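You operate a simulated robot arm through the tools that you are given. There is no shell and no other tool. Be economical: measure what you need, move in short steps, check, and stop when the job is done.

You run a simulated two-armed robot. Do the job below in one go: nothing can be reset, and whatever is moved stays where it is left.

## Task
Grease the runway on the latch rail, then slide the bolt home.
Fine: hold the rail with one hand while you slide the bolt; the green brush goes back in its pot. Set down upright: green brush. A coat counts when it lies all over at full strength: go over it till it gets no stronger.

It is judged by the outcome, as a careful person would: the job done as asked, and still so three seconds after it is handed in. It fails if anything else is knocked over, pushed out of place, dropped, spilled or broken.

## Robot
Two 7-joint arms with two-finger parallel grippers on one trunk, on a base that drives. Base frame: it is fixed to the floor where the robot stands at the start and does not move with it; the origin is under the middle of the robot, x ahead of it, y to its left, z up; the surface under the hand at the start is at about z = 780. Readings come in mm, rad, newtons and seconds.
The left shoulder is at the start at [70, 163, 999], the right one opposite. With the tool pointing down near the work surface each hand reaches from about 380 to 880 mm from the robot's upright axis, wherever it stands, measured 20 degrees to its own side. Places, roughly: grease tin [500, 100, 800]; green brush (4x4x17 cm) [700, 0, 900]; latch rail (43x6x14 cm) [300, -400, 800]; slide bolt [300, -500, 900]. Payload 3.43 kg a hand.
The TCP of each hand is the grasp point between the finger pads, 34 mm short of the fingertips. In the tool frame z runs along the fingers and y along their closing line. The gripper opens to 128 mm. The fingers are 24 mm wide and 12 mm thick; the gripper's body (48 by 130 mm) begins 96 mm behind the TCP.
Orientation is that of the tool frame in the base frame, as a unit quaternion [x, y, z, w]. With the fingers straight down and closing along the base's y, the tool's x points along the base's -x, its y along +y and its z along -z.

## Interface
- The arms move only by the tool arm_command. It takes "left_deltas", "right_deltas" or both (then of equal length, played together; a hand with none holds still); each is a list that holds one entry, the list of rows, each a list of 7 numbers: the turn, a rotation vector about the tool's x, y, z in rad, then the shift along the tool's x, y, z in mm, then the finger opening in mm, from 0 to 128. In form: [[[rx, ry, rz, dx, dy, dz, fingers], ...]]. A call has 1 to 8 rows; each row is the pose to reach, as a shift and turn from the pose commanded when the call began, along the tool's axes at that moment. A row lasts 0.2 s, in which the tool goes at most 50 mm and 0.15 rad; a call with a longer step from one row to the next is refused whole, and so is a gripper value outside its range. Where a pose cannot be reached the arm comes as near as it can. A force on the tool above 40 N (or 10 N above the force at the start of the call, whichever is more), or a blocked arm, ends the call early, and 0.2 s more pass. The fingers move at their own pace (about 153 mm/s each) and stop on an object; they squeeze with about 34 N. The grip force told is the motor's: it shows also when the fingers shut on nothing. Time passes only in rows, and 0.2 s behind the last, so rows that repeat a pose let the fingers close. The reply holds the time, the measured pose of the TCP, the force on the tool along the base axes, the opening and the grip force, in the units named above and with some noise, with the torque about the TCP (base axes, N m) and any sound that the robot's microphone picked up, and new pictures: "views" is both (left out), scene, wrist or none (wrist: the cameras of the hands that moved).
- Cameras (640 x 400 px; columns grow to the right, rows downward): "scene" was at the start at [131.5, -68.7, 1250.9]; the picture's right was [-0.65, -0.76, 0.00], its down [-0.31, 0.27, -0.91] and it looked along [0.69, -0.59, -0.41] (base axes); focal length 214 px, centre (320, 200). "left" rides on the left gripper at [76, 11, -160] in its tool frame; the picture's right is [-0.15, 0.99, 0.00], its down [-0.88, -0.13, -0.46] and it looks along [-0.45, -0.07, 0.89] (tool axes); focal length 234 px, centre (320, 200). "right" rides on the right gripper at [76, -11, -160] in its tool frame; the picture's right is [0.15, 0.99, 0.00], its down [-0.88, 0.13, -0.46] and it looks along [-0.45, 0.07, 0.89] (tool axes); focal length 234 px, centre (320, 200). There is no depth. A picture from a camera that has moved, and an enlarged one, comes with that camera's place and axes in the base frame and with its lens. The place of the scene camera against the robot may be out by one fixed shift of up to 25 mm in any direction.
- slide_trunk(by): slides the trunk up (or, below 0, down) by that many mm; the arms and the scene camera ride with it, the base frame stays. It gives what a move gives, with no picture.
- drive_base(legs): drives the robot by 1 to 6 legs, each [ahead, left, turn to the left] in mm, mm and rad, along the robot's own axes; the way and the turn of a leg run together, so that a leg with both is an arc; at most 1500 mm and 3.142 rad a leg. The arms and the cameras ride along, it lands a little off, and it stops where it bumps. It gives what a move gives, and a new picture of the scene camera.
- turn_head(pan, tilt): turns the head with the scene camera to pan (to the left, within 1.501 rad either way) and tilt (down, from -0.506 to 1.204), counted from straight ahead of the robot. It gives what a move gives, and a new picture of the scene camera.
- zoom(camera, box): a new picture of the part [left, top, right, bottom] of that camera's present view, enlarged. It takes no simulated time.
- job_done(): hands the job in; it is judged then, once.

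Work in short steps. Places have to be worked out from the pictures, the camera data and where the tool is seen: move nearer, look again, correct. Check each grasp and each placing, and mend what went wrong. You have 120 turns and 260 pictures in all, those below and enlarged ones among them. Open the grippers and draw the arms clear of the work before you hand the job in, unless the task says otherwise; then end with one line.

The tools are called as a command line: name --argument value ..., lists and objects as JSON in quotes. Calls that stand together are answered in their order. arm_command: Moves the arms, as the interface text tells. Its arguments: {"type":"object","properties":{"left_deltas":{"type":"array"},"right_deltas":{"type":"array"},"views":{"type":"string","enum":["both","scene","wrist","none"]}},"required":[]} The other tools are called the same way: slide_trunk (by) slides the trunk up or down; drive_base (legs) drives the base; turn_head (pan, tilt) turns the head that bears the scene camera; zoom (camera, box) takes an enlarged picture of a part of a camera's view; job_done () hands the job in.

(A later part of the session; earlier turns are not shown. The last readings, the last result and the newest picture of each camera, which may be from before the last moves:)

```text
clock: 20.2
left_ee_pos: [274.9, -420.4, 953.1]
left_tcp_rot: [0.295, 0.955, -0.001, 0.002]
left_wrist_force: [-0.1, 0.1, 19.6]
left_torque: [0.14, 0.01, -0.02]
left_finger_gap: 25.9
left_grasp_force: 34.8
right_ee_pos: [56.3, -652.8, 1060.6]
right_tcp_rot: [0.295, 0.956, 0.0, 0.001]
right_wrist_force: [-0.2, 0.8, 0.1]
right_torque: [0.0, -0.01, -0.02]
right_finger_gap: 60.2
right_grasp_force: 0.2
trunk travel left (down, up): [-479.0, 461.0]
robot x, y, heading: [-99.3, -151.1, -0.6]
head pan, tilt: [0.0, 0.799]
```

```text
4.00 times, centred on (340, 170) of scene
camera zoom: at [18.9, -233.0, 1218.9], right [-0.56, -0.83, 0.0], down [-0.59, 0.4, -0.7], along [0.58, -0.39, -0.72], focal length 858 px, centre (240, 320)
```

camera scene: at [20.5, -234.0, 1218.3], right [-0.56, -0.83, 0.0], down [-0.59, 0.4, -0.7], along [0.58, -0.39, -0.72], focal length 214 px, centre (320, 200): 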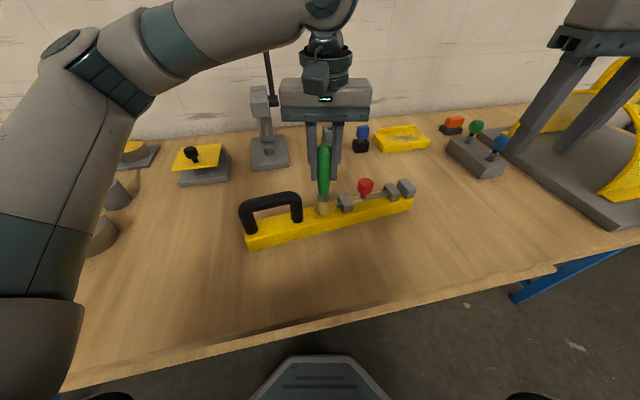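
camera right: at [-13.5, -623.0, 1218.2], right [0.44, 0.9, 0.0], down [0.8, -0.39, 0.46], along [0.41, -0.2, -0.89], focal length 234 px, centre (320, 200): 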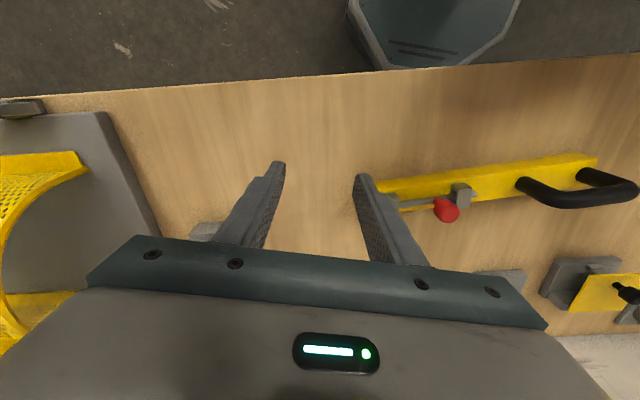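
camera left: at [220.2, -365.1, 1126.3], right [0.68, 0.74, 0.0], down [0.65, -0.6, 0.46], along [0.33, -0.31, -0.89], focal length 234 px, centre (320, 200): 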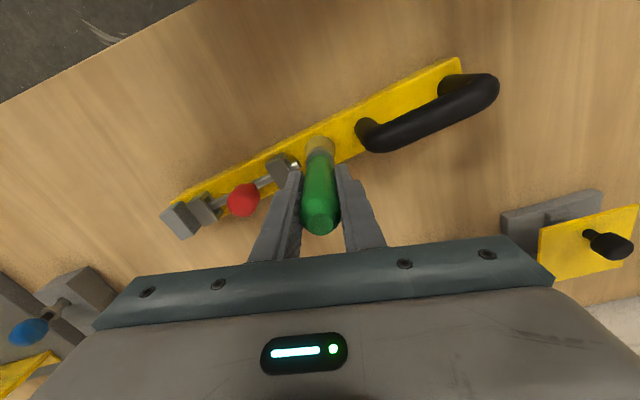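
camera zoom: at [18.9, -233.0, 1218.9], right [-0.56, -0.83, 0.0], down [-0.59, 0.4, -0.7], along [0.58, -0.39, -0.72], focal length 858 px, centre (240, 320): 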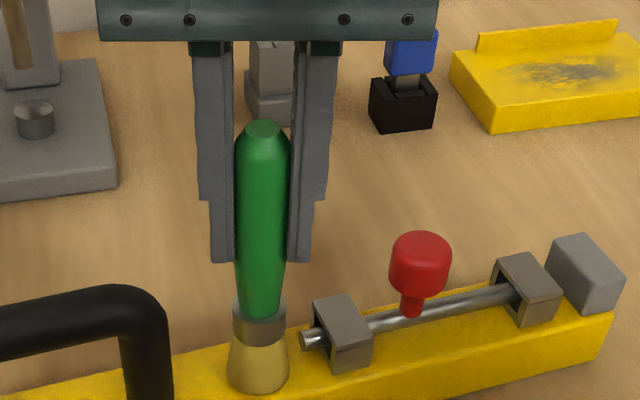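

Contact at TCP z≈955 with 20 N. I ease off a bit, brush small strokes here, then lift to see whether a coat appears.

arm_command --left_deltas '[[[0, 0, 0, 3, 9, -3, 10], [0, 0, 0, -3, -9, -3, 10], [0, 0, 0, -13, -6, -3, 10], [0, 0, 0, -8, 14, -3, 10], [0, 0, 0, 0, 0, -3, 10], [0, 0, 0, 0, 0, -40, 10], [0, 0, 0, -30, 30, -60, 10], [0, 0, 0, -60, 60, -60, 10]]]' --views "none"

zoom --camera "scene" --box '[260, 150, 420, 250]'

zoom --camera "left" --box '[100, 0, 420, 200]'

```text
clock: 22.0
left_ee_pos: [360.0, -405.9, 1009.5]
left_tcp_rot: [0.296, 0.955, 0.0, 0.0]
left_wrist_force: [0.0, 0.1, 0.0]
left_torque: [0.02, 0.0, -0.05]
left_finger_gap: 26.1
left_grasp_force: 33.3
right_ee_pos: [56.6, -653.4, 1060.8]
right_tcp_rot: [0.295, 0.955, 0.0, 0.0]
right_wrist_force: [-0.4, -0.4, 0.7]
right_torque: [0.0, 0.03, -0.02]
right_finger_gap: 59.9
right_grasp_force: 0.0
trunk travel left (down, up): [-479.0, 461.0]
robot x, y, heading: [-100.7, -154.3, -0.6]
head pan, tilt: [0.0, 0.799]
```

```text
4.00 times, centred on (340, 200) of scene
camera zoom: at [20.9, -233.6, 1218.3], right [-0.56, -0.83, 0.0], down [-0.59, 0.4, -0.7], along [0.58, -0.39, -0.72], focal length 858 px, centre (240, 200)
```

zoom: 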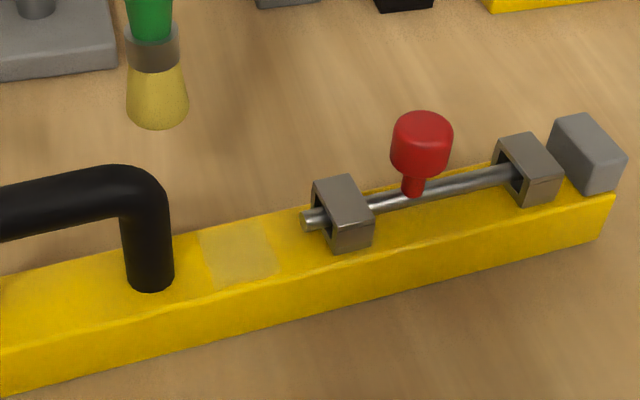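

```text
2.00 times, centred on (260, 100) of left
camera zoom: at [303.5, -353.3, 1170.3], right [0.68, 0.73, 0.0], down [0.65, -0.6, 0.46], along [0.33, -0.31, -0.89], focal length 468 px, centre (440, 400)
```

zoom: 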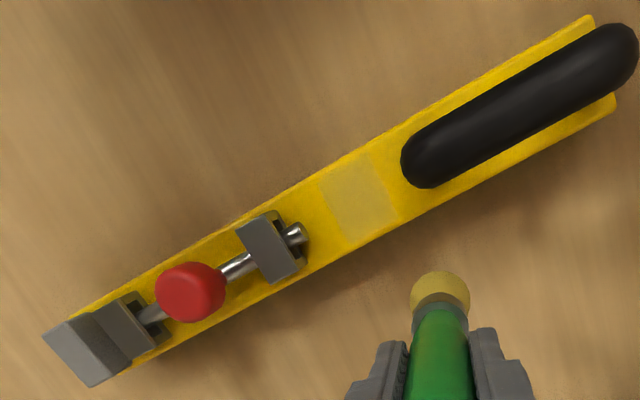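

A pale rectangular patch has appeared in the bare stretch. I look closer to see its bounds and strength.

zoom --camera "scene" --box '[295, 190, 359, 230]'

zoom --camera "left" --box '[230, 60, 326, 130]'

```text
10.00 times, centred on (327, 210) of scene
camera zoom: at [20.9, -233.6, 1218.3], right [-0.56, -0.83, 0.0], down [-0.59, 0.4, -0.7], along [0.58, -0.39, -0.72], focal length 2145 px, centre (250, 100)
```

zoom: 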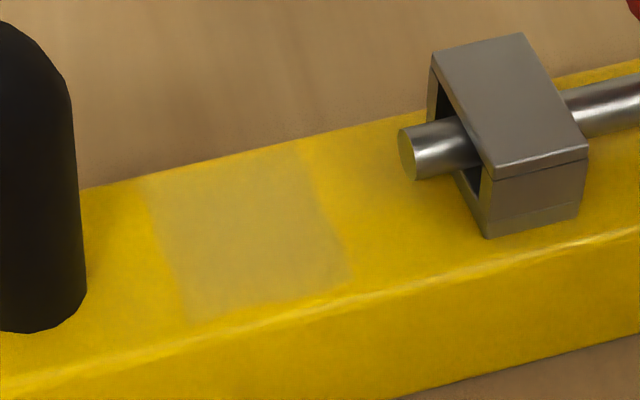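

```text
5.71 times, centred on (278, 95) of left
camera zoom: at [303.5, -353.3, 1170.3], right [0.68, 0.73, 0.0], down [0.65, -0.6, 0.46], along [0.33, -0.31, -0.89], focal length 1338 px, centre (560, 800)
```

zoom: 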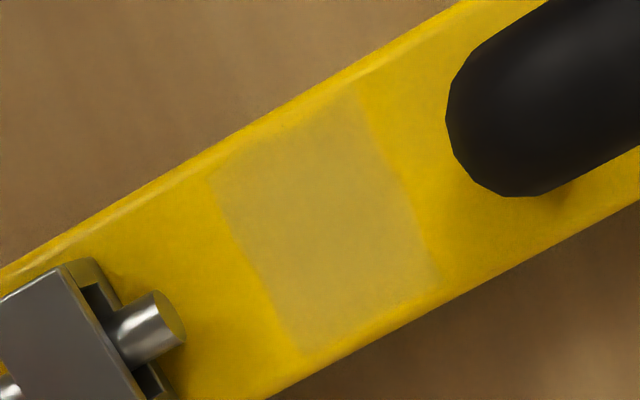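

The patch spans roughly 40 mm along the rail and its full width. I brush over a wider range with more strokes, staying clear of the handle.

arm_command --left_deltas '[[[0, 0, 0, 30, -30, 10, 10], [0, 0, 0, 60, -60, 20, 10], [0, 0, 0, 60, -60, 57, 10], [0, 0, 0, 65, -44, 57, 10], [0, 0, 0, 52, -40, 57, 10], [0, 0, 0, 47, -56, 57, 10], [0, 0, 0, 43, -67, 57, 10], [0, 0, 0, 60, -72, 57, 10]]]' --views "none"

arm_command --left_deltas '[[[0, 0, 0, 5, 28, 0, 10], [0, 0, 0, -8, 32, 0, 10], [0, 0, 0, -17, 5, 0, 10], [0, 0, 0, -3, 1, 0, 10], [0, 0, 0, 4, 28, 0, 10], [0, 0, 0, 0, 20, -35, 10], [0, 0, 0, -30, 45, -55, 10], [0, 0, 0, -60, 70, -60, 10]]]' --views "none"

zoom --camera "scene" --box '[295, 185, 375, 235]'

zoom --camera "left" --box '[160, 40, 320, 140]'

```text
clock: 23.8
left_ee_pos: [269.6, -429.4, 955.7]
left_tcp_rot: [0.295, 0.956, 0.0, 0.0]
left_wrist_force: [-0.5, 1.1, -0.7]
left_torque: [-0.01, -0.01, 0.0]
left_finger_gap: 26.0
left_grasp_force: 33.8
right_ee_pos: [54.2, -654.1, 1060.7]
right_tcp_rot: [0.295, 0.956, 0.0, 0.0]
right_wrist_force: [-1.2, 0.1, 0.3]
right_torque: [-0.05, 0.0, -0.01]
right_finger_gap: 60.1
right_grasp_force: 0.0
trunk travel left (down, up): [-479.0, 461.0]
robot x, y, heading: [-100.1, -153.8, -0.598]
head pan, tilt: [0.0, 0.799]
```

```text
clock: 25.6
left_ee_pos: [359.0, -405.6, 1016.6]
left_tcp_rot: [0.295, 0.956, 0.0, -0.002]
left_wrist_force: [-0.8, 0.0, -1.5]
left_torque: [-0.02, 0.04, 0.01]
left_finger_gap: 26.1
left_grasp_force: 34.0
right_ee_pos: [56.5, -654.3, 1059.5]
right_tcp_rot: [0.295, 0.956, 0.0, 0.0]
right_wrist_force: [0.0, 0.8, 0.3]
right_torque: [-0.02, 0.01, 0.04]
right_finger_gap: 59.9
right_grasp_force: 0.0
trunk travel left (down, up): [-479.0, 461.0]
robot x, y, heading: [-96.2, -151.5, -0.597]
head pan, tilt: [0.0, 0.799]
```

```text
8.00 times, centred on (335, 210) of scene
camera zoom: at [20.7, -234.0, 1218.3], right [-0.56, -0.83, 0.0], down [-0.59, 0.4, -0.7], along [0.58, -0.39, -0.72], focal length 1716 px, centre (200, 120)
```

zoom: 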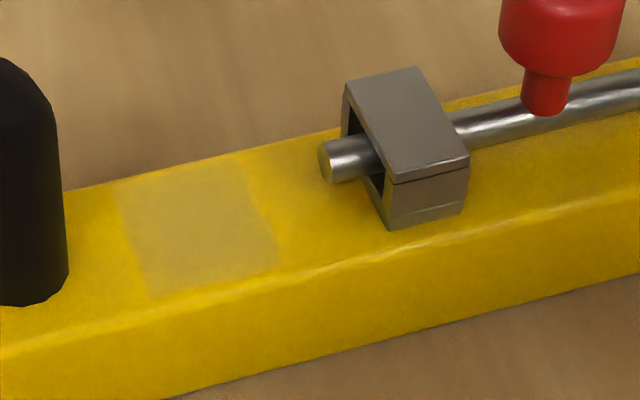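

```text
4.00 times, centred on (240, 90) of left
camera zoom: at [302.2, -352.6, 1176.1], right [0.68, 0.73, 0.0], down [0.65, -0.6, 0.46], along [0.33, -0.31, -0.89], focal length 937 px, centre (640, 640)
```

zoom: 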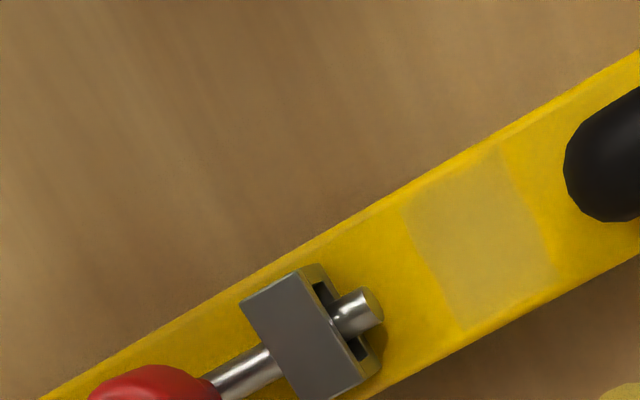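

The bounds didn't grow, but the force was about zero, so those strokes hovered. I go back to the patch, a few mm lower, and check the force.

arm_command --left_deltas '[[[0, 0, 0, 30, -30, 10, 10], [0, 0, 0, 60, -58, 25, 10], [0, 0, 0, 60, -58, 58, 10], [0, 0, 0, 60, -58, 62, 10], [0, 0, 0, 60, -58, 63, 10]]]' --views "none"

```text
clock: 26.8
left_ee_pos: [276.3, -420.2, 952.2]
left_tcp_rot: [0.295, 0.956, -0.003, 0.001]
left_wrist_force: [4.1, -1.7, 22.0]
left_torque: [-0.08, -0.54, 0.0]
left_finger_gap: 26.1
left_grasp_force: 34.2
right_ee_pos: [54.5, -652.8, 1060.9]
right_tcp_rot: [0.295, 0.956, 0.0, 0.0]
right_wrist_force: [-0.3, 0.4, 0.2]
right_torque: [0.0, 0.03, 0.0]
right_finger_gap: 59.7
right_grasp_force: 0.2
trunk travel left (down, up): [-479.0, 461.0]
robot x, y, heading: [-98.1, -154.6, -0.597]
head pan, tilt: [0.0, 0.799]
```

Firm contact (22 N). I sweep along and across at slightly less depth.

arm_command --left_deltas '[[[0, 0, 0, 5, 16, -1, 10], [0, 0, 0, -8, 20, -1, 10], [0, 0, 0, -13, 4, -1, 10], [0, 0, 0, -19, -13, -1, 10], [0, 0, 0, -2, -18, -1, 10], [0, 0, 0, 4, -1, -1, 10], [0, 0, 0, 9, 15, -1, 10], [0, 0, 0, -7, 2, -1, 10]]]' --views "none"

arm_command --left_deltas '[[[0, 0, 0, 0, 0, -35, 10], [0, 0, 0, -30, 25, -55, 10], [0, 0, 0, -60, 55, -60, 10]]]' --views "none"

zoom --camera "scene" --box '[295, 185, 375, 235]'

zoom --camera "left" --box '[160, 40, 320, 140]'

```text
clock: 28.6
left_ee_pos: [283.5, -422.2, 951.9]
left_tcp_rot: [0.295, 0.955, 0.001, 0.0]
left_wrist_force: [-0.7, 5.6, 13.5]
left_torque: [0.48, 0.21, -0.02]
left_finger_gap: 25.7
left_grasp_force: 34.1
right_ee_pos: [54.3, -653.2, 1061.5]
right_tcp_rot: [0.295, 0.955, -0.001, 0.0]
right_wrist_force: [-0.4, -0.3, -0.1]
right_torque: [-0.01, 0.02, -0.01]
right_finger_gap: 60.2
right_grasp_force: 0.0
trunk travel left (down, up): [-479.0, 461.0]
robot x, y, heading: [-98.4, -152.4, -0.594]
head pan, tilt: [0.0, 0.799]
```

```text
clock: 29.4
left_ee_pos: [364.4, -410.0, 1013.8]
left_tcp_rot: [0.295, 0.956, 0.0, 0.0]
left_wrist_force: [-0.5, -0.2, -0.2]
left_torque: [-0.02, 0.0, 0.01]
left_finger_gap: 26.1
left_grasp_force: 34.0
right_ee_pos: [55.7, -653.7, 1060.1]
right_tcp_rot: [0.294, 0.956, 0.0, 0.0]
right_wrist_force: [0.6, 0.2, 0.1]
right_torque: [-0.01, 0.01, 0.0]
right_finger_gap: 60.2
right_grasp_force: 0.0
trunk travel left (down, up): [-479.0, 461.0]
robot x, y, heading: [-98.5, -151.8, -0.598]
head pan, tilt: [0.0, 0.799]
```

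```text
8.00 times, centred on (335, 210) of scene
camera zoom: at [20.9, -233.6, 1218.3], right [-0.56, -0.83, 0.0], down [-0.59, 0.4, -0.7], along [0.58, -0.39, -0.72], focal length 1716 px, centre (200, 120)
```

zoom: 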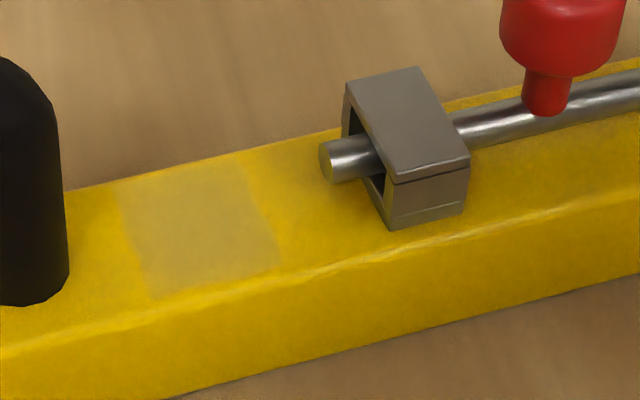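

```text
4.00 times, centred on (240, 90) of left
camera zoom: at [308.0, -357.4, 1173.4], right [0.68, 0.73, 0.0], down [0.65, -0.6, 0.46], along [0.33, -0.31, -0.89], focal length 937 px, centre (640, 640)
```

zoom: 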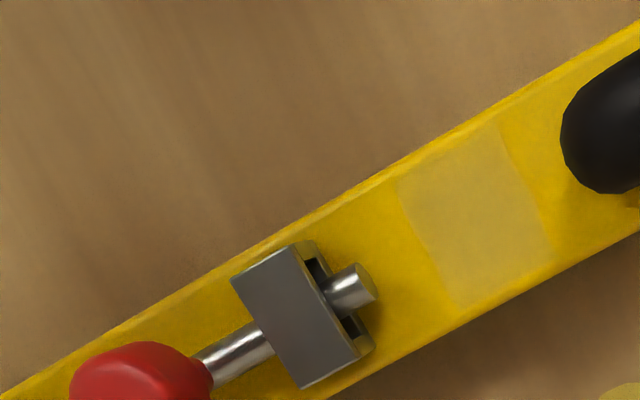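

The patch bounds stayed the same, so this rectangle looks like the runway. I check the bristles, to see whether they're still loaded.

zoom --camera "scene" --box '[260, 120, 356, 200]'

zoom --camera "left" --box '[260, 60, 380, 160]'

```text
5.00 times, centred on (308, 160) of scene
camera zoom: at [20.9, -233.6, 1218.3], right [-0.56, -0.83, 0.0], down [-0.59, 0.4, -0.7], along [0.58, -0.39, -0.72], focal length 1072 px, centre (380, 400)
```

zoom: 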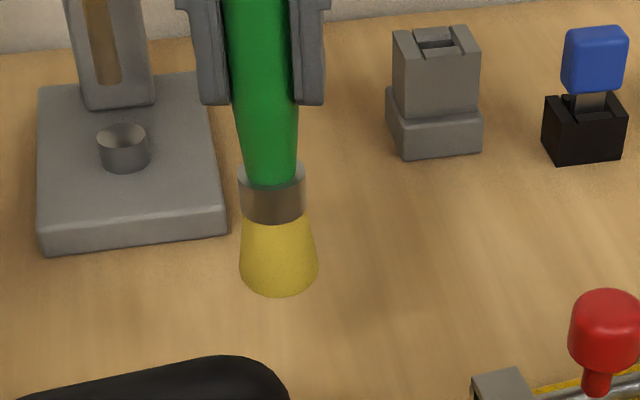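

```text
4.00 times, centred on (320, 110) of left
camera zoom: at [308.0, -357.4, 1173.4], right [0.68, 0.73, 0.0], down [0.65, -0.6, 0.46], along [0.33, -0.31, -0.89], focal length 937 px, centre (320, 560)
```

zoom: 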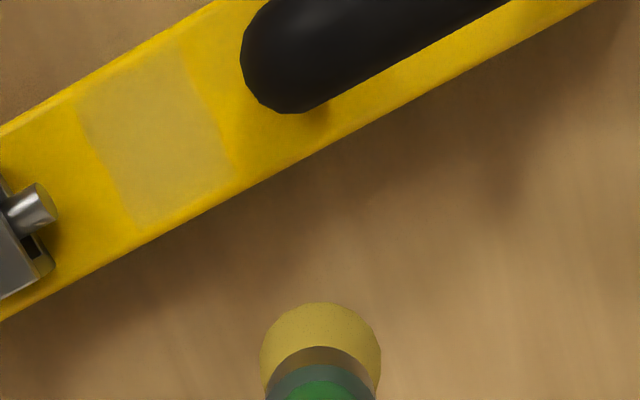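

The brush is still yellow (loaded). I make another set of passes to see whether the coat gets stronger.

arm_command --left_deltas '[[[0, 0, 0, 30, -30, 10, 10], [0, 0, 0, 60, -58, 25, 10], [0, 0, 0, 60, -55, 58, 10], [0, 0, 0, 60, -55, 60, 10], [0, 0, 0, 72, -41, 60, 10], [0, 0, 0, 55, -38, 60, 10], [0, 0, 0, 51, -53, 60, 10], [0, 0, 0, 68, -58, 60, 10]]]' --views "none"

arm_command --left_deltas '[[[0, 0, 0, 4, 16, 0, 10], [0, 0, 0, -6, 18, 0, 10], [0, 0, 0, -10, 4, 0, 10], [0, 0, 0, -14, -7, 0, 10], [0, 0, 0, -6, -9, 0, 10], [0, 0, 0, 0, 18, 0, 10], [0, 0, 0, -10, 20, 0, 10], [0, 0, 0, -8, 0, 0, 10]]]' --views "none"

arm_command --left_deltas '[[[0, 0, 0, 0, 0, -35, 10], [0, 0, 0, -30, 27, -55, 10], [0, 0, 0, -60, 58, -60, 10]]]' --views "none"

zoom --camera "scene" --box '[295, 185, 375, 235]'

zoom --camera "left" --box '[160, 40, 320, 140]'

```text
clock: 31.2
left_ee_pos: [275.6, -419.5, 951.6]
left_tcp_rot: [0.294, 0.956, -0.002, 0.001]
left_wrist_force: [4.4, -2.8, 14.9]
left_torque: [-0.35, -0.64, 0.0]
left_finger_gap: 25.8
left_grasp_force: 34.2
right_ee_pos: [54.9, -653.9, 1060.2]
right_tcp_rot: [0.295, 0.955, 0.0, 0.0]
right_wrist_force: [-0.1, -0.1, 0.5]
right_torque: [0.02, -0.02, 0.04]
right_finger_gap: 60.1
right_grasp_force: 0.0
trunk travel left (down, up): [-479.0, 461.0]
robot x, y, heading: [-97.1, -154.4, -0.596]
head pan, tilt: [0.0, 0.799]
```

```text
clock: 33.0
left_ee_pos: [279.8, -424.1, 951.8]
left_tcp_rot: [0.295, 0.956, 0.0, 0.001]
left_wrist_force: [2.2, 1.7, 10.2]
left_torque: [0.2, -0.27, -0.01]
left_finger_gap: 26.1
left_grasp_force: 33.8
right_ee_pos: [55.7, -653.3, 1060.6]
right_tcp_rot: [0.295, 0.955, 0.0, -0.001]
right_wrist_force: [-0.7, 0.3, 0.0]
right_torque: [-0.03, -0.01, -0.01]
right_finger_gap: 60.1
right_grasp_force: 0.0
trunk travel left (down, up): [-479.0, 461.0]
robot x, y, heading: [-96.1, -148.5, -0.602]
head pan, tilt: [0.0, 0.799]
```

```text
clock: 33.8
left_ee_pos: [366.5, -411.1, 1009.7]
left_tcp_rot: [0.294, 0.956, 0.0, 0.0]
left_wrist_force: [0.2, 0.0, -1.2]
left_torque: [0.0, 0.0, 0.03]
left_finger_gap: 26.0
left_grasp_force: 34.3
right_ee_pos: [56.0, -653.5, 1060.9]
right_tcp_rot: [0.295, 0.955, 0.0, 0.0]
right_wrist_force: [-0.4, 0.1, 0.4]
right_torque: [-0.02, 0.0, 0.0]
right_finger_gap: 59.8
right_grasp_force: 0.0
trunk travel left (down, up): [-479.0, 461.0]
robot x, y, heading: [-94.2, -154.8, -0.596]
head pan, tilt: [0.0, 0.799]
```

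```text
8.00 times, centred on (335, 210) of scene
camera zoom: at [20.8, -233.5, 1218.3], right [-0.56, -0.83, 0.0], down [-0.59, 0.4, -0.7], along [0.58, -0.39, -0.72], focal length 1716 px, centre (200, 120)
```

zoom: 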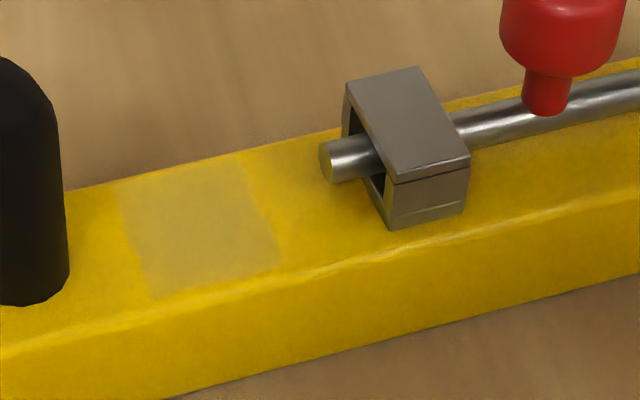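

```text
4.00 times, centred on (240, 90) of left
camera zoom: at [309.5, -358.8, 1169.2], right [0.68, 0.73, 0.0], down [0.65, -0.6, 0.46], along [0.33, -0.31, -0.89], focal length 937 px, centre (640, 640)
```

zoom: 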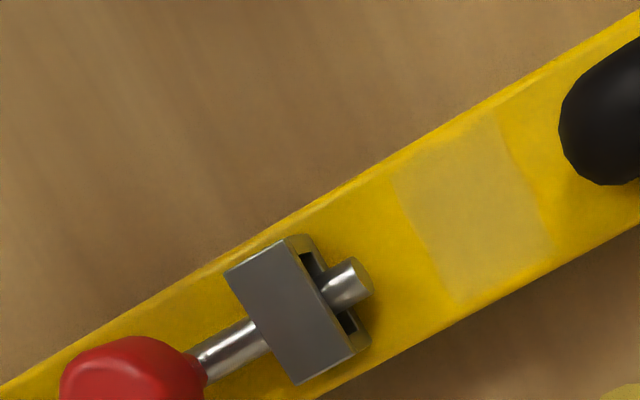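

No change after more passes; it may be saturated, or the brush spent. To be sure I re-dip and repeat. Moving up and over to the tin.

arm_command --left_deltas '[[[0, 0, 0, 0, 0, -45, 10], [0, 0, 0, 5, 30, -80, 10], [0, 0, 0, 17, 75, -85, 10], [0, 0, 0, 29, 121, -85, 10], [0, 0, 0, 41, 167, -85, 10], [0, 0, 0, 53, 213, -85, 10], [0, 0, 0, 65, 259, -85, 10], [0, 0, 0, 77, 305, -85, 10]]]' --views "none"

arm_command --left_deltas '[[[0, 0, 0, 12, 46, 0, 10], [0, 0, 0, 24, 92, 0, 10], [0, 0, 0, 36, 138, 0, 10], [0, 0, 0, 47, 174, 0, 10], [0, 0, 0, 47, 174, 40, 10]]]' --views "wrist"

```text
clock: 35.6
left_ee_pos: [468.1, -117.1, 1097.0]
left_tcp_rot: [0.295, 0.956, -0.001, 0.0]
left_wrist_force: [-0.2, 0.4, -0.5]
left_torque: [-0.02, -0.02, 0.01]
left_finger_gap: 26.1
left_grasp_force: 34.2
right_ee_pos: [55.1, -652.3, 1060.8]
right_tcp_rot: [0.295, 0.956, -0.001, 0.001]
right_wrist_force: [-0.1, -0.1, 0.2]
right_torque: [-0.06, -0.02, 0.0]
right_finger_gap: 59.9
right_grasp_force: 0.0
trunk travel left (down, up): [-479.0, 461.0]
robot x, y, heading: [-102.1, -151.3, -0.591]
head pan, tilt: [0.0, 0.799]
```

```text
clock: 36.8
left_ee_pos: [532.3, 56.1, 1056.4]
left_tcp_rot: [0.295, 0.955, -0.001, 0.001]
left_wrist_force: [0.3, 1.3, -1.4]
left_torque: [0.02, 0.03, 0.03]
left_finger_gap: 25.7
left_grasp_force: 33.6
left hand out of reach, approached as far as the arm can: row 4
right_ee_pos: [57.0, -654.3, 1059.9]
right_tcp_rot: [0.295, 0.955, -0.001, -0.001]
right_wrist_force: [0.8, -0.6, -0.3]
right_torque: [-0.01, 0.03, 0.0]
right_finger_gap: 59.9
right_grasp_force: 0.0
trunk travel left (down, up): [-479.0, 461.0]
robot x, y, heading: [-97.0, -155.2, -0.6]
head pan, tilt: [0.0, 0.799]
camera left: at [476.0, 108.5, 1216.2], right [0.68, 0.73, 0.0], down [0.65, -0.6, 0.46], along [0.33, -0.31, -0.89], focal length 234 px, centre (320, 200)
```

left: 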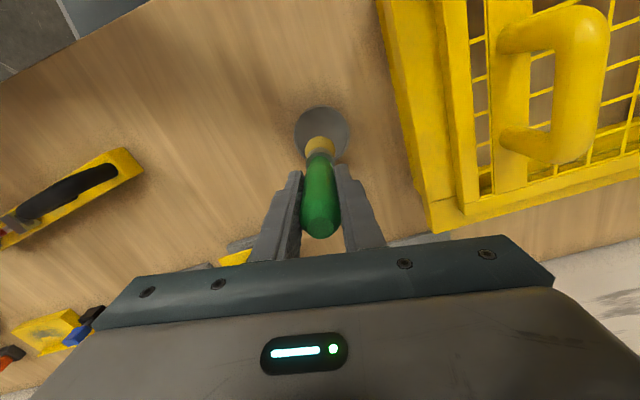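

Over the tin. I descend to touch the grease.

arm_command --left_deltas '[[[0, 0, 0, 0, 0, 40, 10], [0, 0, 0, 0, 0, 80, 10], [0, 0, 0, 0, 0, 95, 10], [0, 0, 0, 0, 0, 103, 10], [0, 0, 0, 0, 0, 106, 10]]]' --views "none"

zoom --camera "left" --box '[240, 60, 400, 190]'

```text
clock: 38.0
left_ee_pos: [531.5, 54.4, 951.3]
left_tcp_rot: [0.294, 0.956, 0.0, -0.001]
left_wrist_force: [-0.3, -0.1, -1.8]
left_torque: [0.01, -0.03, -0.01]
left_finger_gap: 26.0
left_grasp_force: 34.5
right_ee_pos: [57.2, -653.8, 1059.2]
right_tcp_rot: [0.295, 0.956, 0.0, 0.0]
right_wrist_force: [0.3, 0.0, 0.2]
right_torque: [0.01, -0.01, 0.02]
right_finger_gap: 59.9
right_grasp_force: 0.1
trunk travel left (down, up): [-479.0, 461.0]
robot x, y, heading: [-96.5, -151.1, -0.594]
head pan, tilt: [0.0, 0.799]
```

```text
3.08 times, centred on (320, 125) of left
camera zoom: at [474.1, 107.4, 1110.4], right [0.68, 0.74, 0.0], down [0.65, -0.6, 0.46], along [0.34, -0.31, -0.89], focal length 720 px, centre (320, 431)
```

zoom: 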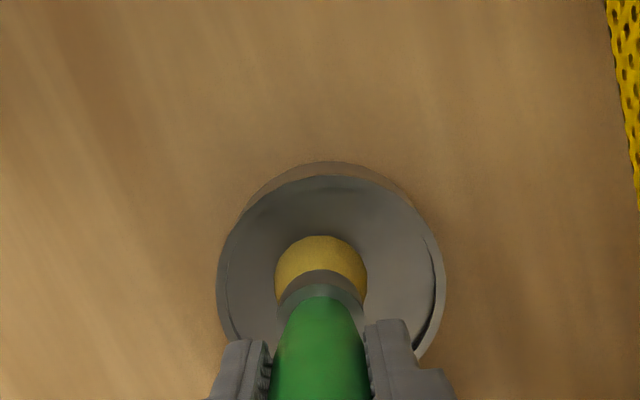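

arm_command --left_deltas '[[[0, 0, 0, 0, 0, 3, 10], [0, 0, 0, 0, 0, 6, 10], [0, 0, 0, 0, 0, 6, 10]]]' --views "none"

zoom --camera "left" --box '[240, 60, 400, 190]'

```text
clock: 38.8
left_ee_pos: [529.4, 54.9, 946.4]
left_tcp_rot: [0.293, 0.956, 0.0, 0.002]
left_wrist_force: [3.1, 1.9, 16.7]
left_torque: [0.27, -0.14, -0.01]
left_finger_gap: 25.9
left_grasp_force: 34.1
right_ee_pos: [54.6, -653.6, 1059.1]
right_tcp_rot: [0.295, 0.956, -0.001, 0.001]
right_wrist_force: [-0.1, 0.2, 0.3]
right_torque: [-0.01, -0.04, 0.02]
right_finger_gap: 59.9
right_grasp_force: 0.1
trunk travel left (down, up): [-479.0, 461.0]
robot x, y, heading: [-99.2, -151.8, -0.597]
head pan, tilt: [0.0, 0.799]
```

```text
3.08 times, centred on (320, 125) of left
camera zoom: at [472.8, 107.4, 1105.8], right [0.68, 0.74, 0.0], down [0.65, -0.6, 0.46], along [0.34, -0.31, -0.89], focal length 720 px, centre (320, 431)
```

zoom: 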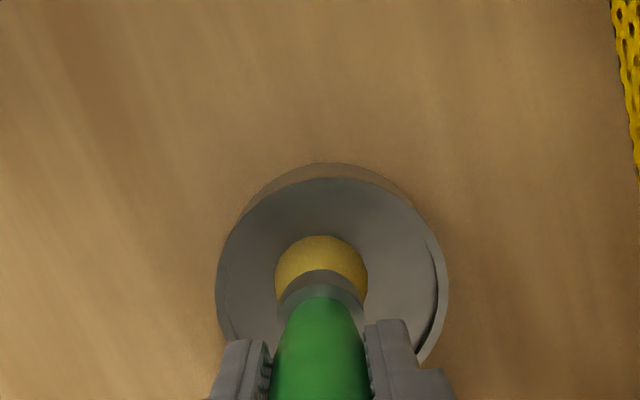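

Dipped with 17 N contact. I lift and go back above the runway.

arm_command --left_deltas '[[[0, 0, 0, 0, 0, -45, 10], [0, 0, 0, 0, 0, -90, 10], [0, 0, 0, 0, -25, -120, 10], [0, 0, 0, -6, -70, -120, 10], [0, 0, 0, -11, -117, -120, 10], [0, 0, 0, -17, -164, -120, 10], [0, 0, 0, -22, -211, -120, 10], [0, 0, 0, -28, -258, -120, 10]]]' --views "none"

arm_command --left_deltas '[[[0, 0, 0, -5, -46, 0, 10], [0, 0, 0, -10, -92, 0, 10], [0, 0, 0, -15, -138, 0, 10], [0, 0, 0, -20, -184, 0, 10], [0, 0, 0, -25, -230, 0, 10], [0, 0, 0, -31, -277, 0, 10], [0, 0, 0, -31, -277, 45, 10], [0, 0, 0, -31, -277, 85, 10]]]' --views "both"

```text
clock: 40.6
left_ee_pos: [409.2, -177.9, 1062.2]
left_tcp_rot: [0.294, 0.956, 0.0, -0.001]
left_wrist_force: [0.0, -0.4, -1.0]
left_torque: [0.05, -0.01, 0.01]
left_finger_gap: 26.0
left_grasp_force: 33.9
right_ee_pos: [55.3, -655.9, 1058.6]
right_tcp_rot: [0.295, 0.955, 0.001, -0.001]
right_wrist_force: [0.4, 0.2, 0.0]
right_torque: [0.02, 0.0, -0.01]
right_finger_gap: 59.9
right_grasp_force: 0.0
trunk travel left (down, up): [-479.0, 461.0]
robot x, y, heading: [-100.8, -152.9, -0.598]
head pan, tilt: [0.0, 0.799]
```

```text
clock: 42.4
left_ee_pos: [277.3, -422.1, 979.7]
left_tcp_rot: [0.294, 0.956, 0.001, -0.001]
left_wrist_force: [0.2, 0.4, -1.5]
left_torque: [0.04, -0.03, 0.02]
left_finger_gap: 25.9
left_grasp_force: 33.7
right_ee_pos: [56.8, -654.5, 1059.3]
right_tcp_rot: [0.294, 0.956, 0.0, 0.0]
right_wrist_force: [-0.4, -0.3, -0.7]
right_torque: [0.02, 0.02, -0.01]
right_finger_gap: 60.2
right_grasp_force: 0.1
trunk travel left (down, up): [-479.0, 461.0]
robot x, y, heading: [-95.8, -151.2, -0.595]
head pan, tilt: [0.0, 0.799]
camera scene: at [20.3, -234.6, 1218.4], right [-0.56, -0.83, 0.0], down [-0.59, 0.4, -0.7], along [0.58, -0.39, -0.72], focal length 214 px, centre (320, 200)
camera left: at [220.8, -368.9, 1138.7], right [0.68, 0.74, 0.0], down [0.65, -0.6, 0.46], along [0.33, -0.31, -0.89], focal length 234 px, centre (320, 200)
```

scene: 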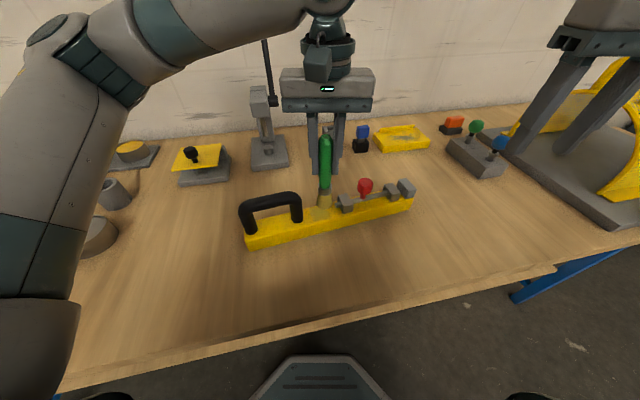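
left: 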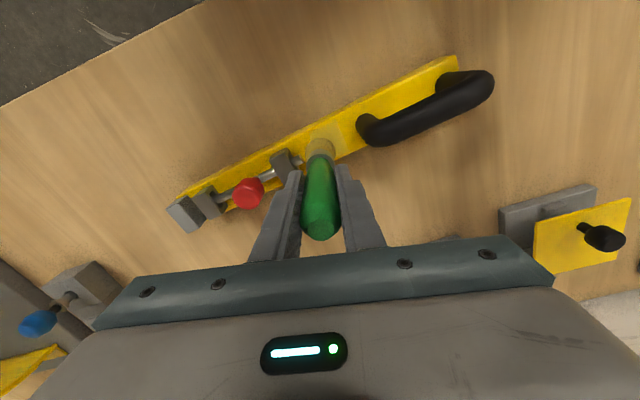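

Above the patch again. I lower to contact and brush the whole patch anew.

arm_command --left_deltas '[[[0, 0, 0, 0, 0, 24, 10], [0, 0, 0, 0, 0, 30, 10], [0, 0, 0, 5, 16, 30, 10], [0, 0, 0, -8, 20, 30, 10], [0, 0, 0, -13, 4, 30, 10], [0, 0, 0, -17, -9, 30, 10], [0, 0, 0, 0, -14, 30, 10], [0, 0, 0, 4, -1, 30, 10]]]' --views "none"

arm_command --left_deltas '[[[0, 0, 0, 4, 16, 0, 10], [0, 0, 0, -6, 19, 0, 10], [0, 0, 0, -13, 20, 0, 10], [0, 0, 0, -19, 4, 0, 10], [0, 0, 0, -10, 2, 0, 10], [0, 0, 0, -8, 12, 0, 10], [0, 0, 0, -12, -4, 0, 10], [0, 0, 0, 0, 0, 0, 10]]]' --views "none"

arm_command --left_deltas '[[[0, 0, 0, 0, 0, -35, 10], [0, 0, 0, -33, 30, -55, 10], [0, 0, 0, -65, 60, -60, 10]]]' --views "none"

zoom --camera "scene" --box '[295, 185, 375, 235]'

zoom --camera "left" --box '[160, 40, 320, 140]'

```text
clock: 44.2
left_ee_pos: [274.2, -419.1, 950.5]
left_tcp_rot: [0.295, 0.956, -0.002, -0.001]
left_wrist_force: [-4.1, -5.8, 16.3]
left_torque: [-0.49, 0.4, -0.02]
left_finger_gap: 25.9
left_grasp_force: 34.0
right_ee_pos: [54.7, -654.2, 1059.2]
right_tcp_rot: [0.295, 0.956, -0.001, 0.0]
right_wrist_force: [-0.5, 0.1, -0.2]
right_torque: [-0.02, -0.01, 0.01]
right_finger_gap: 60.1
right_grasp_force: 0.0
trunk travel left (down, up): [-479.0, 461.0]
robot x, y, heading: [-99.7, -150.9, -0.597]
head pan, tilt: [0.0, 0.799]
```

```text
clock: 46.0
left_ee_pos: [273.6, -421.6, 950.3]
left_tcp_rot: [0.294, 0.956, -0.001, 0.001]
left_wrist_force: [3.9, -5.0, 15.4]
left_torque: [-0.49, -0.35, 0.02]
left_finger_gap: 25.9
left_grasp_force: 33.9
right_ee_pos: [54.9, -655.8, 1061.1]
right_tcp_rot: [0.295, 0.956, 0.0, 0.0]
right_wrist_force: [0.0, 0.6, -0.1]
right_torque: [0.0, 0.0, -0.01]
right_finger_gap: 60.2
right_grasp_force: 0.0
trunk travel left (down, up): [-479.0, 461.0]
robot x, y, heading: [-98.3, -154.0, -0.605]
head pan, tilt: [0.0, 0.799]
```

```text
clock: 46.8
left_ee_pos: [361.0, -406.9, 1007.4]
left_tcp_rot: [0.296, 0.955, 0.0, 0.0]
left_wrist_force: [-0.1, -0.1, -0.9]
left_torque: [0.04, 0.02, -0.01]
left_finger_gap: 26.1
left_grasp_force: 33.8
right_ee_pos: [57.4, -654.7, 1060.7]
right_tcp_rot: [0.294, 0.956, 0.0, 0.0]
right_wrist_force: [1.1, -0.6, -0.3]
right_torque: [0.0, 0.01, 0.0]
right_finger_gap: 59.9
right_grasp_force: 0.0
trunk travel left (down, up): [-479.0, 461.0]
robot x, y, heading: [-96.0, -152.0, -0.599]
head pan, tilt: [0.0, 0.799]
```

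```text
8.00 times, centred on (335, 210) of scene
camera zoom: at [20.9, -233.6, 1218.3], right [-0.56, -0.83, 0.0], down [-0.59, 0.4, -0.7], along [0.58, -0.39, -0.72], focal length 1716 px, centre (200, 120)
```

zoom: 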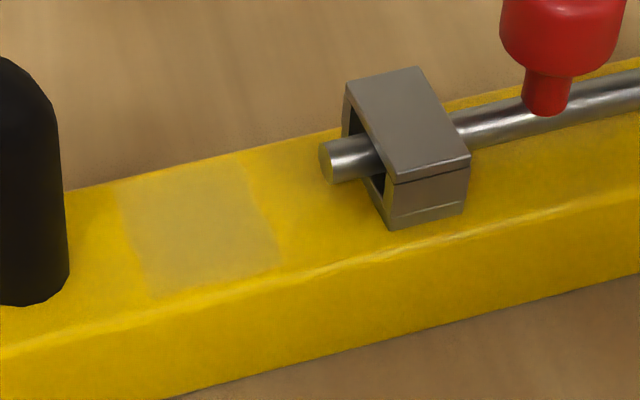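

```text
4.00 times, centred on (240, 90) of left
camera zoom: at [306.2, -353.5, 1166.9], right [0.68, 0.73, 0.0], down [0.65, -0.6, 0.46], along [0.33, -0.31, -0.89], focal length 937 px, centre (640, 640)
```

zoom: 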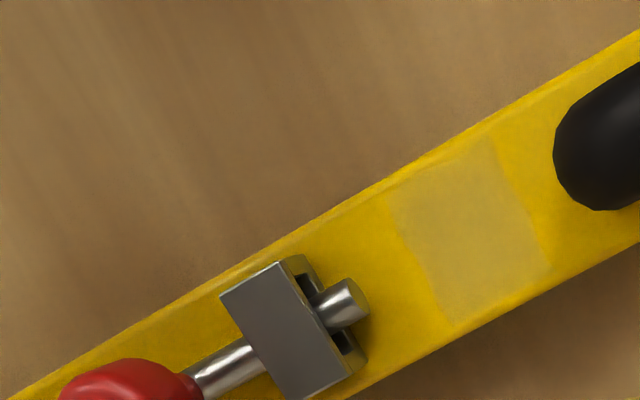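

The coat is unchanged after a fresh load, so it's uniform and saturated. Now I return the brush to the pot: lift and travel above it at (660, 1.5).

arm_command --left_deltas '[[[0, 0, 0, 0, 0, -45, 10], [0, 0, 0, -1, 30, -80, 10], [0, 0, 0, -3, 78, -80, 10], [0, 0, 0, -4, 126, -80, 10], [0, 0, 0, -6, 174, -80, 10], [0, 0, 0, -7, 222, -80, 10], [0, 0, 0, -9, 270, -80, 10], [0, 0, 0, -10, 318, -80, 10]]]' --views "none"

arm_command --left_deltas '[[[0, 0, 0, -2, 48, 0, 10], [0, 0, 0, -3, 96, 0, 10], [0, 0, 0, -5, 144, 0, 10], [0, 0, 0, -6, 188, 0, 10], [0, 0, 0, -6, 188, 0, 10]]]' --views "both"

```text
clock: 48.6
left_ee_pos: [546.2, -145.3, 1085.8]
left_tcp_rot: [0.295, 0.955, -0.001, 0.0]
left_wrist_force: [0.8, 0.5, -1.2]
left_torque: [-0.01, 0.0, 0.0]
left_finger_gap: 25.6
left_grasp_force: 34.1
right_ee_pos: [54.8, -652.8, 1060.7]
right_tcp_rot: [0.295, 0.956, -0.001, -0.001]
right_wrist_force: [0.5, 0.4, 0.0]
right_torque: [-0.03, -0.01, -0.01]
right_finger_gap: 60.0
right_grasp_force: 0.1
trunk travel left (down, up): [-479.0, 461.0]
robot x, y, heading: [-96.8, -153.2, -0.599]
head pan, tilt: [0.0, 0.799]
```

```text
clock: 49.8
left_ee_pos: [656.1, 2.0, 1089.3]
left_tcp_rot: [0.295, 0.956, 0.001, 0.0]
left_wrist_force: [0.8, -0.5, -0.9]
left_torque: [0.02, 0.0, -0.02]
left_finger_gap: 25.9
left_grasp_force: 34.0
right_ee_pos: [55.6, -654.4, 1060.0]
right_tcp_rot: [0.295, 0.956, 0.0, 0.001]
right_wrist_force: [-0.2, 0.9, -0.9]
right_torque: [0.01, 0.0, 0.04]
right_finger_gap: 60.1
right_grasp_force: 0.1
trunk travel left (down, up): [-479.0, 461.0]
robot x, y, heading: [-100.6, -152.9, -0.601]
head pan, tilt: [0.0, 0.799]
camera scene: at [19.9, -234.5, 1218.3], right [-0.56, -0.83, 0.0], down [-0.59, 0.4, -0.7], along [0.58, -0.39, -0.72], focal length 214 px, centre (320, 200)
camera left: at [601.1, 55.4, 1248.1], right [0.68, 0.73, 0.0], down [0.65, -0.6, 0.46], along [0.34, -0.31, -0.89], focal length 234 px, centre (320, 200)
```

scene: 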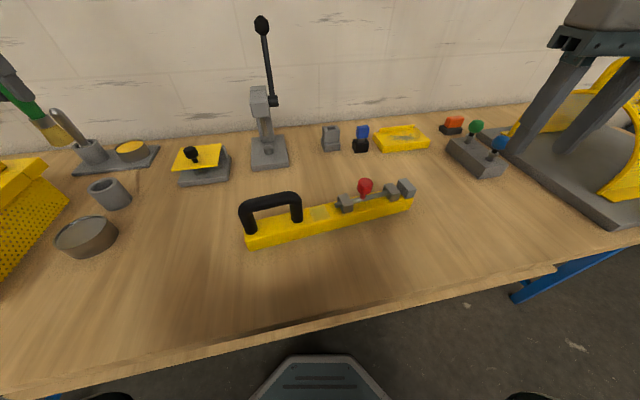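
left: 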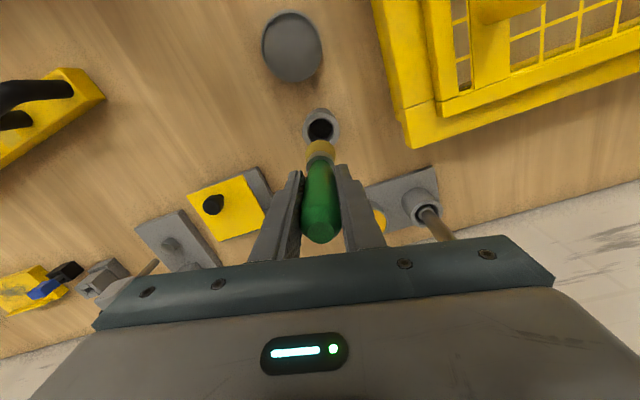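

I go down to just above the rim, adjusting to (659, 3), and look.

arm_command --left_deltas '[[[0, 0, 0, -1, 2, 40, 10], [0, 0, 0, -2, 2, 75, 10], [0, 0, 0, -2, 2, 75, 10]]]' --views "none"

zoom --camera "left" --box '[260, 80, 380, 180]'

zoom --camera "scene" --box '[40, 110, 160, 230]'

```text
clock: 50.6
left_ee_pos: [662.0, 3.1, 1011.2]
left_tcp_rot: [0.294, 0.956, 0.0, 0.0]
left_wrist_force: [0.4, -0.4, -2.1]
left_torque: [-0.01, -0.02, -0.02]
left_finger_gap: 26.2
left_grasp_force: 34.1
right_ee_pos: [54.9, -653.3, 1060.8]
right_tcp_rot: [0.295, 0.955, 0.0, 0.0]
right_wrist_force: [0.0, -0.1, 1.0]
right_torque: [-0.01, 0.02, -0.01]
right_finger_gap: 60.0
right_grasp_force: 0.1
trunk travel left (down, up): [-479.0, 461.0]
robot x, y, heading: [-98.9, -152.5, -0.598]
head pan, tilt: [0.0, 0.799]
```

```text
4.00 times, centred on (320, 130) of left
camera zoom: at [604.5, 55.9, 1170.7], right [0.68, 0.74, 0.0], down [0.65, -0.6, 0.46], along [0.34, -0.31, -0.89], focal length 937 px, centre (320, 480)
```

zoom: 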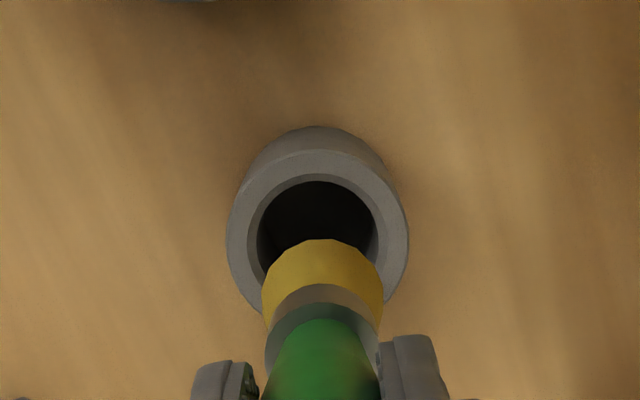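

```text
3.33 times, centred on (100, 170) of scene
camera zoom: at [19.8, -233.9, 1218.4], right [-0.56, -0.83, 0.0], down [-0.59, 0.4, -0.7], along [0.58, -0.39, -0.72], focal length 715 px, centre (1053, 300)
```

zoom: 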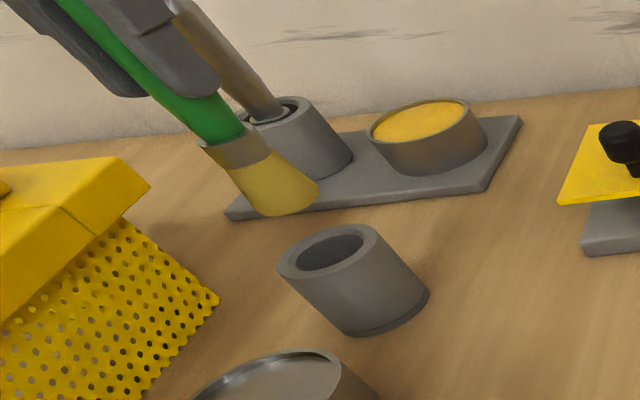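

The tip seems about 6–8 mm ahead of the hole centre. I shift back by 6 mm, lower a bit and recheck.

arm_command --left_deltas '[[[0, 0, 0, 3, 0, 10, 10], [0, 0, 0, 6, 0, 20, 10], [0, 0, 0, 6, 0, 20, 10]]]' --views "none"

zoom --camera "left" --box '[260, 80, 380, 180]'

zoom --camera "scene" --box '[40, 110, 160, 230]'

```text
clock: 51.4
left_ee_pos: [656.4, 6.9, 993.2]
left_tcp_rot: [0.295, 0.955, -0.001, 0.0]
left_wrist_force: [0.1, 0.3, -1.1]
left_torque: [0.01, 0.0, 0.03]
left_finger_gap: 26.2
left_grasp_force: 33.6
right_ee_pos: [54.8, -654.0, 1060.0]
right_tcp_rot: [0.295, 0.956, 0.0, 0.0]
right_wrist_force: [0.7, -0.7, 0.5]
right_torque: [0.0, 0.0, -0.01]
right_finger_gap: 60.2
right_grasp_force: 0.0
trunk travel left (down, up): [-479.0, 461.0]
robot x, y, heading: [-98.3, -152.3, -0.597]
head pan, tilt: [0.0, 0.799]
```

```text
4.00 times, centred on (320, 130) of left
camera zoom: at [599.9, 59.5, 1153.0], right [0.68, 0.73, 0.0], down [0.65, -0.6, 0.46], along [0.33, -0.31, -0.89], focal length 937 px, centre (320, 480)
```

zoom: 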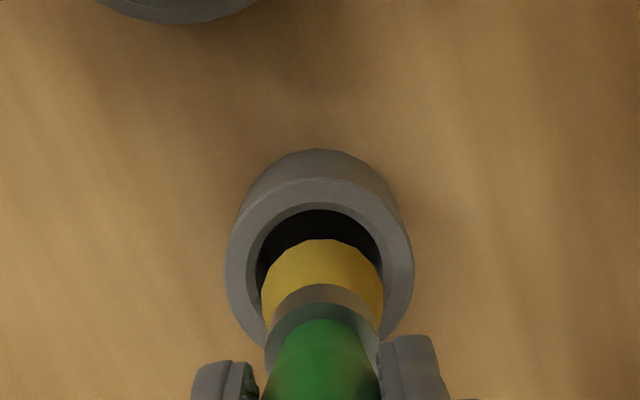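

```text
3.33 times, centred on (100, 170) of scene
camera zoom: at [20.1, -233.9, 1218.4], right [-0.56, -0.83, 0.0], down [-0.59, 0.4, -0.7], along [0.58, -0.39, -0.72], focal length 715 px, centre (1053, 300)
```

zoom: 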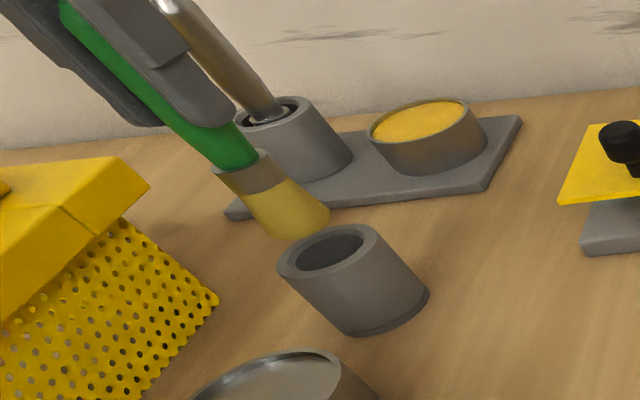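

Tip and hole are now aligned at about (660, 2). I lower slowly into the pot.

arm_command --left_deltas '[[[0, 0, 0, 0, 0, 12, 10], [0, 0, 0, 0, 0, 24, 10], [0, 0, 0, 0, 0, 36, 10]]]' --views "none"

zoom --camera "left" --box '[260, 80, 380, 180]'

zoom --camera "scene" --box '[40, 110, 160, 230]'

```text
clock: 52.2
left_ee_pos: [658.2, 6.9, 958.1]
left_tcp_rot: [0.294, 0.956, -0.001, -0.001]
left_wrist_force: [0.6, 0.3, 0.2]
left_torque: [0.0, -0.03, 0.04]
left_finger_gap: 26.1
left_grasp_force: 34.0
right_ee_pos: [56.1, -655.0, 1059.1]
right_tcp_rot: [0.295, 0.955, 0.0, 0.0]
right_wrist_force: [0.2, -0.2, 0.3]
right_torque: [0.0, 0.02, -0.04]
right_finger_gap: 60.3
right_grasp_force: 0.0
trunk travel left (down, up): [-479.0, 461.0]
robot x, y, heading: [-96.7, -149.6, -0.599]
head pan, tilt: [0.0, 0.799]
```

```text
4.00 times, centred on (320, 130) of left
camera zoom: at [602.5, 59.6, 1117.7], right [0.68, 0.74, 0.0], down [0.65, -0.6, 0.46], along [0.33, -0.31, -0.89], focal length 937 px, centre (320, 480)
```

zoom: 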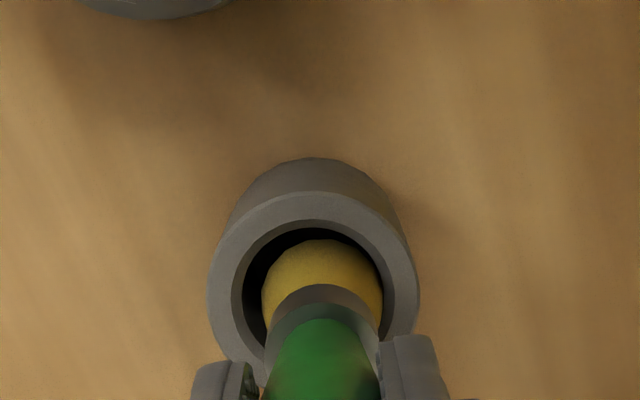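

```text
3.33 times, centred on (100, 170) of scene
camera zoom: at [20.6, -233.6, 1218.4], right [-0.56, -0.83, 0.0], down [-0.59, 0.4, -0.7], along [0.58, -0.39, -0.72], focal length 715 px, centre (1053, 300)
```

zoom: 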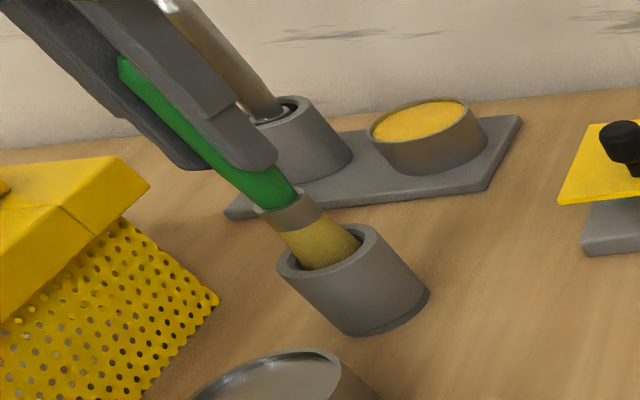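

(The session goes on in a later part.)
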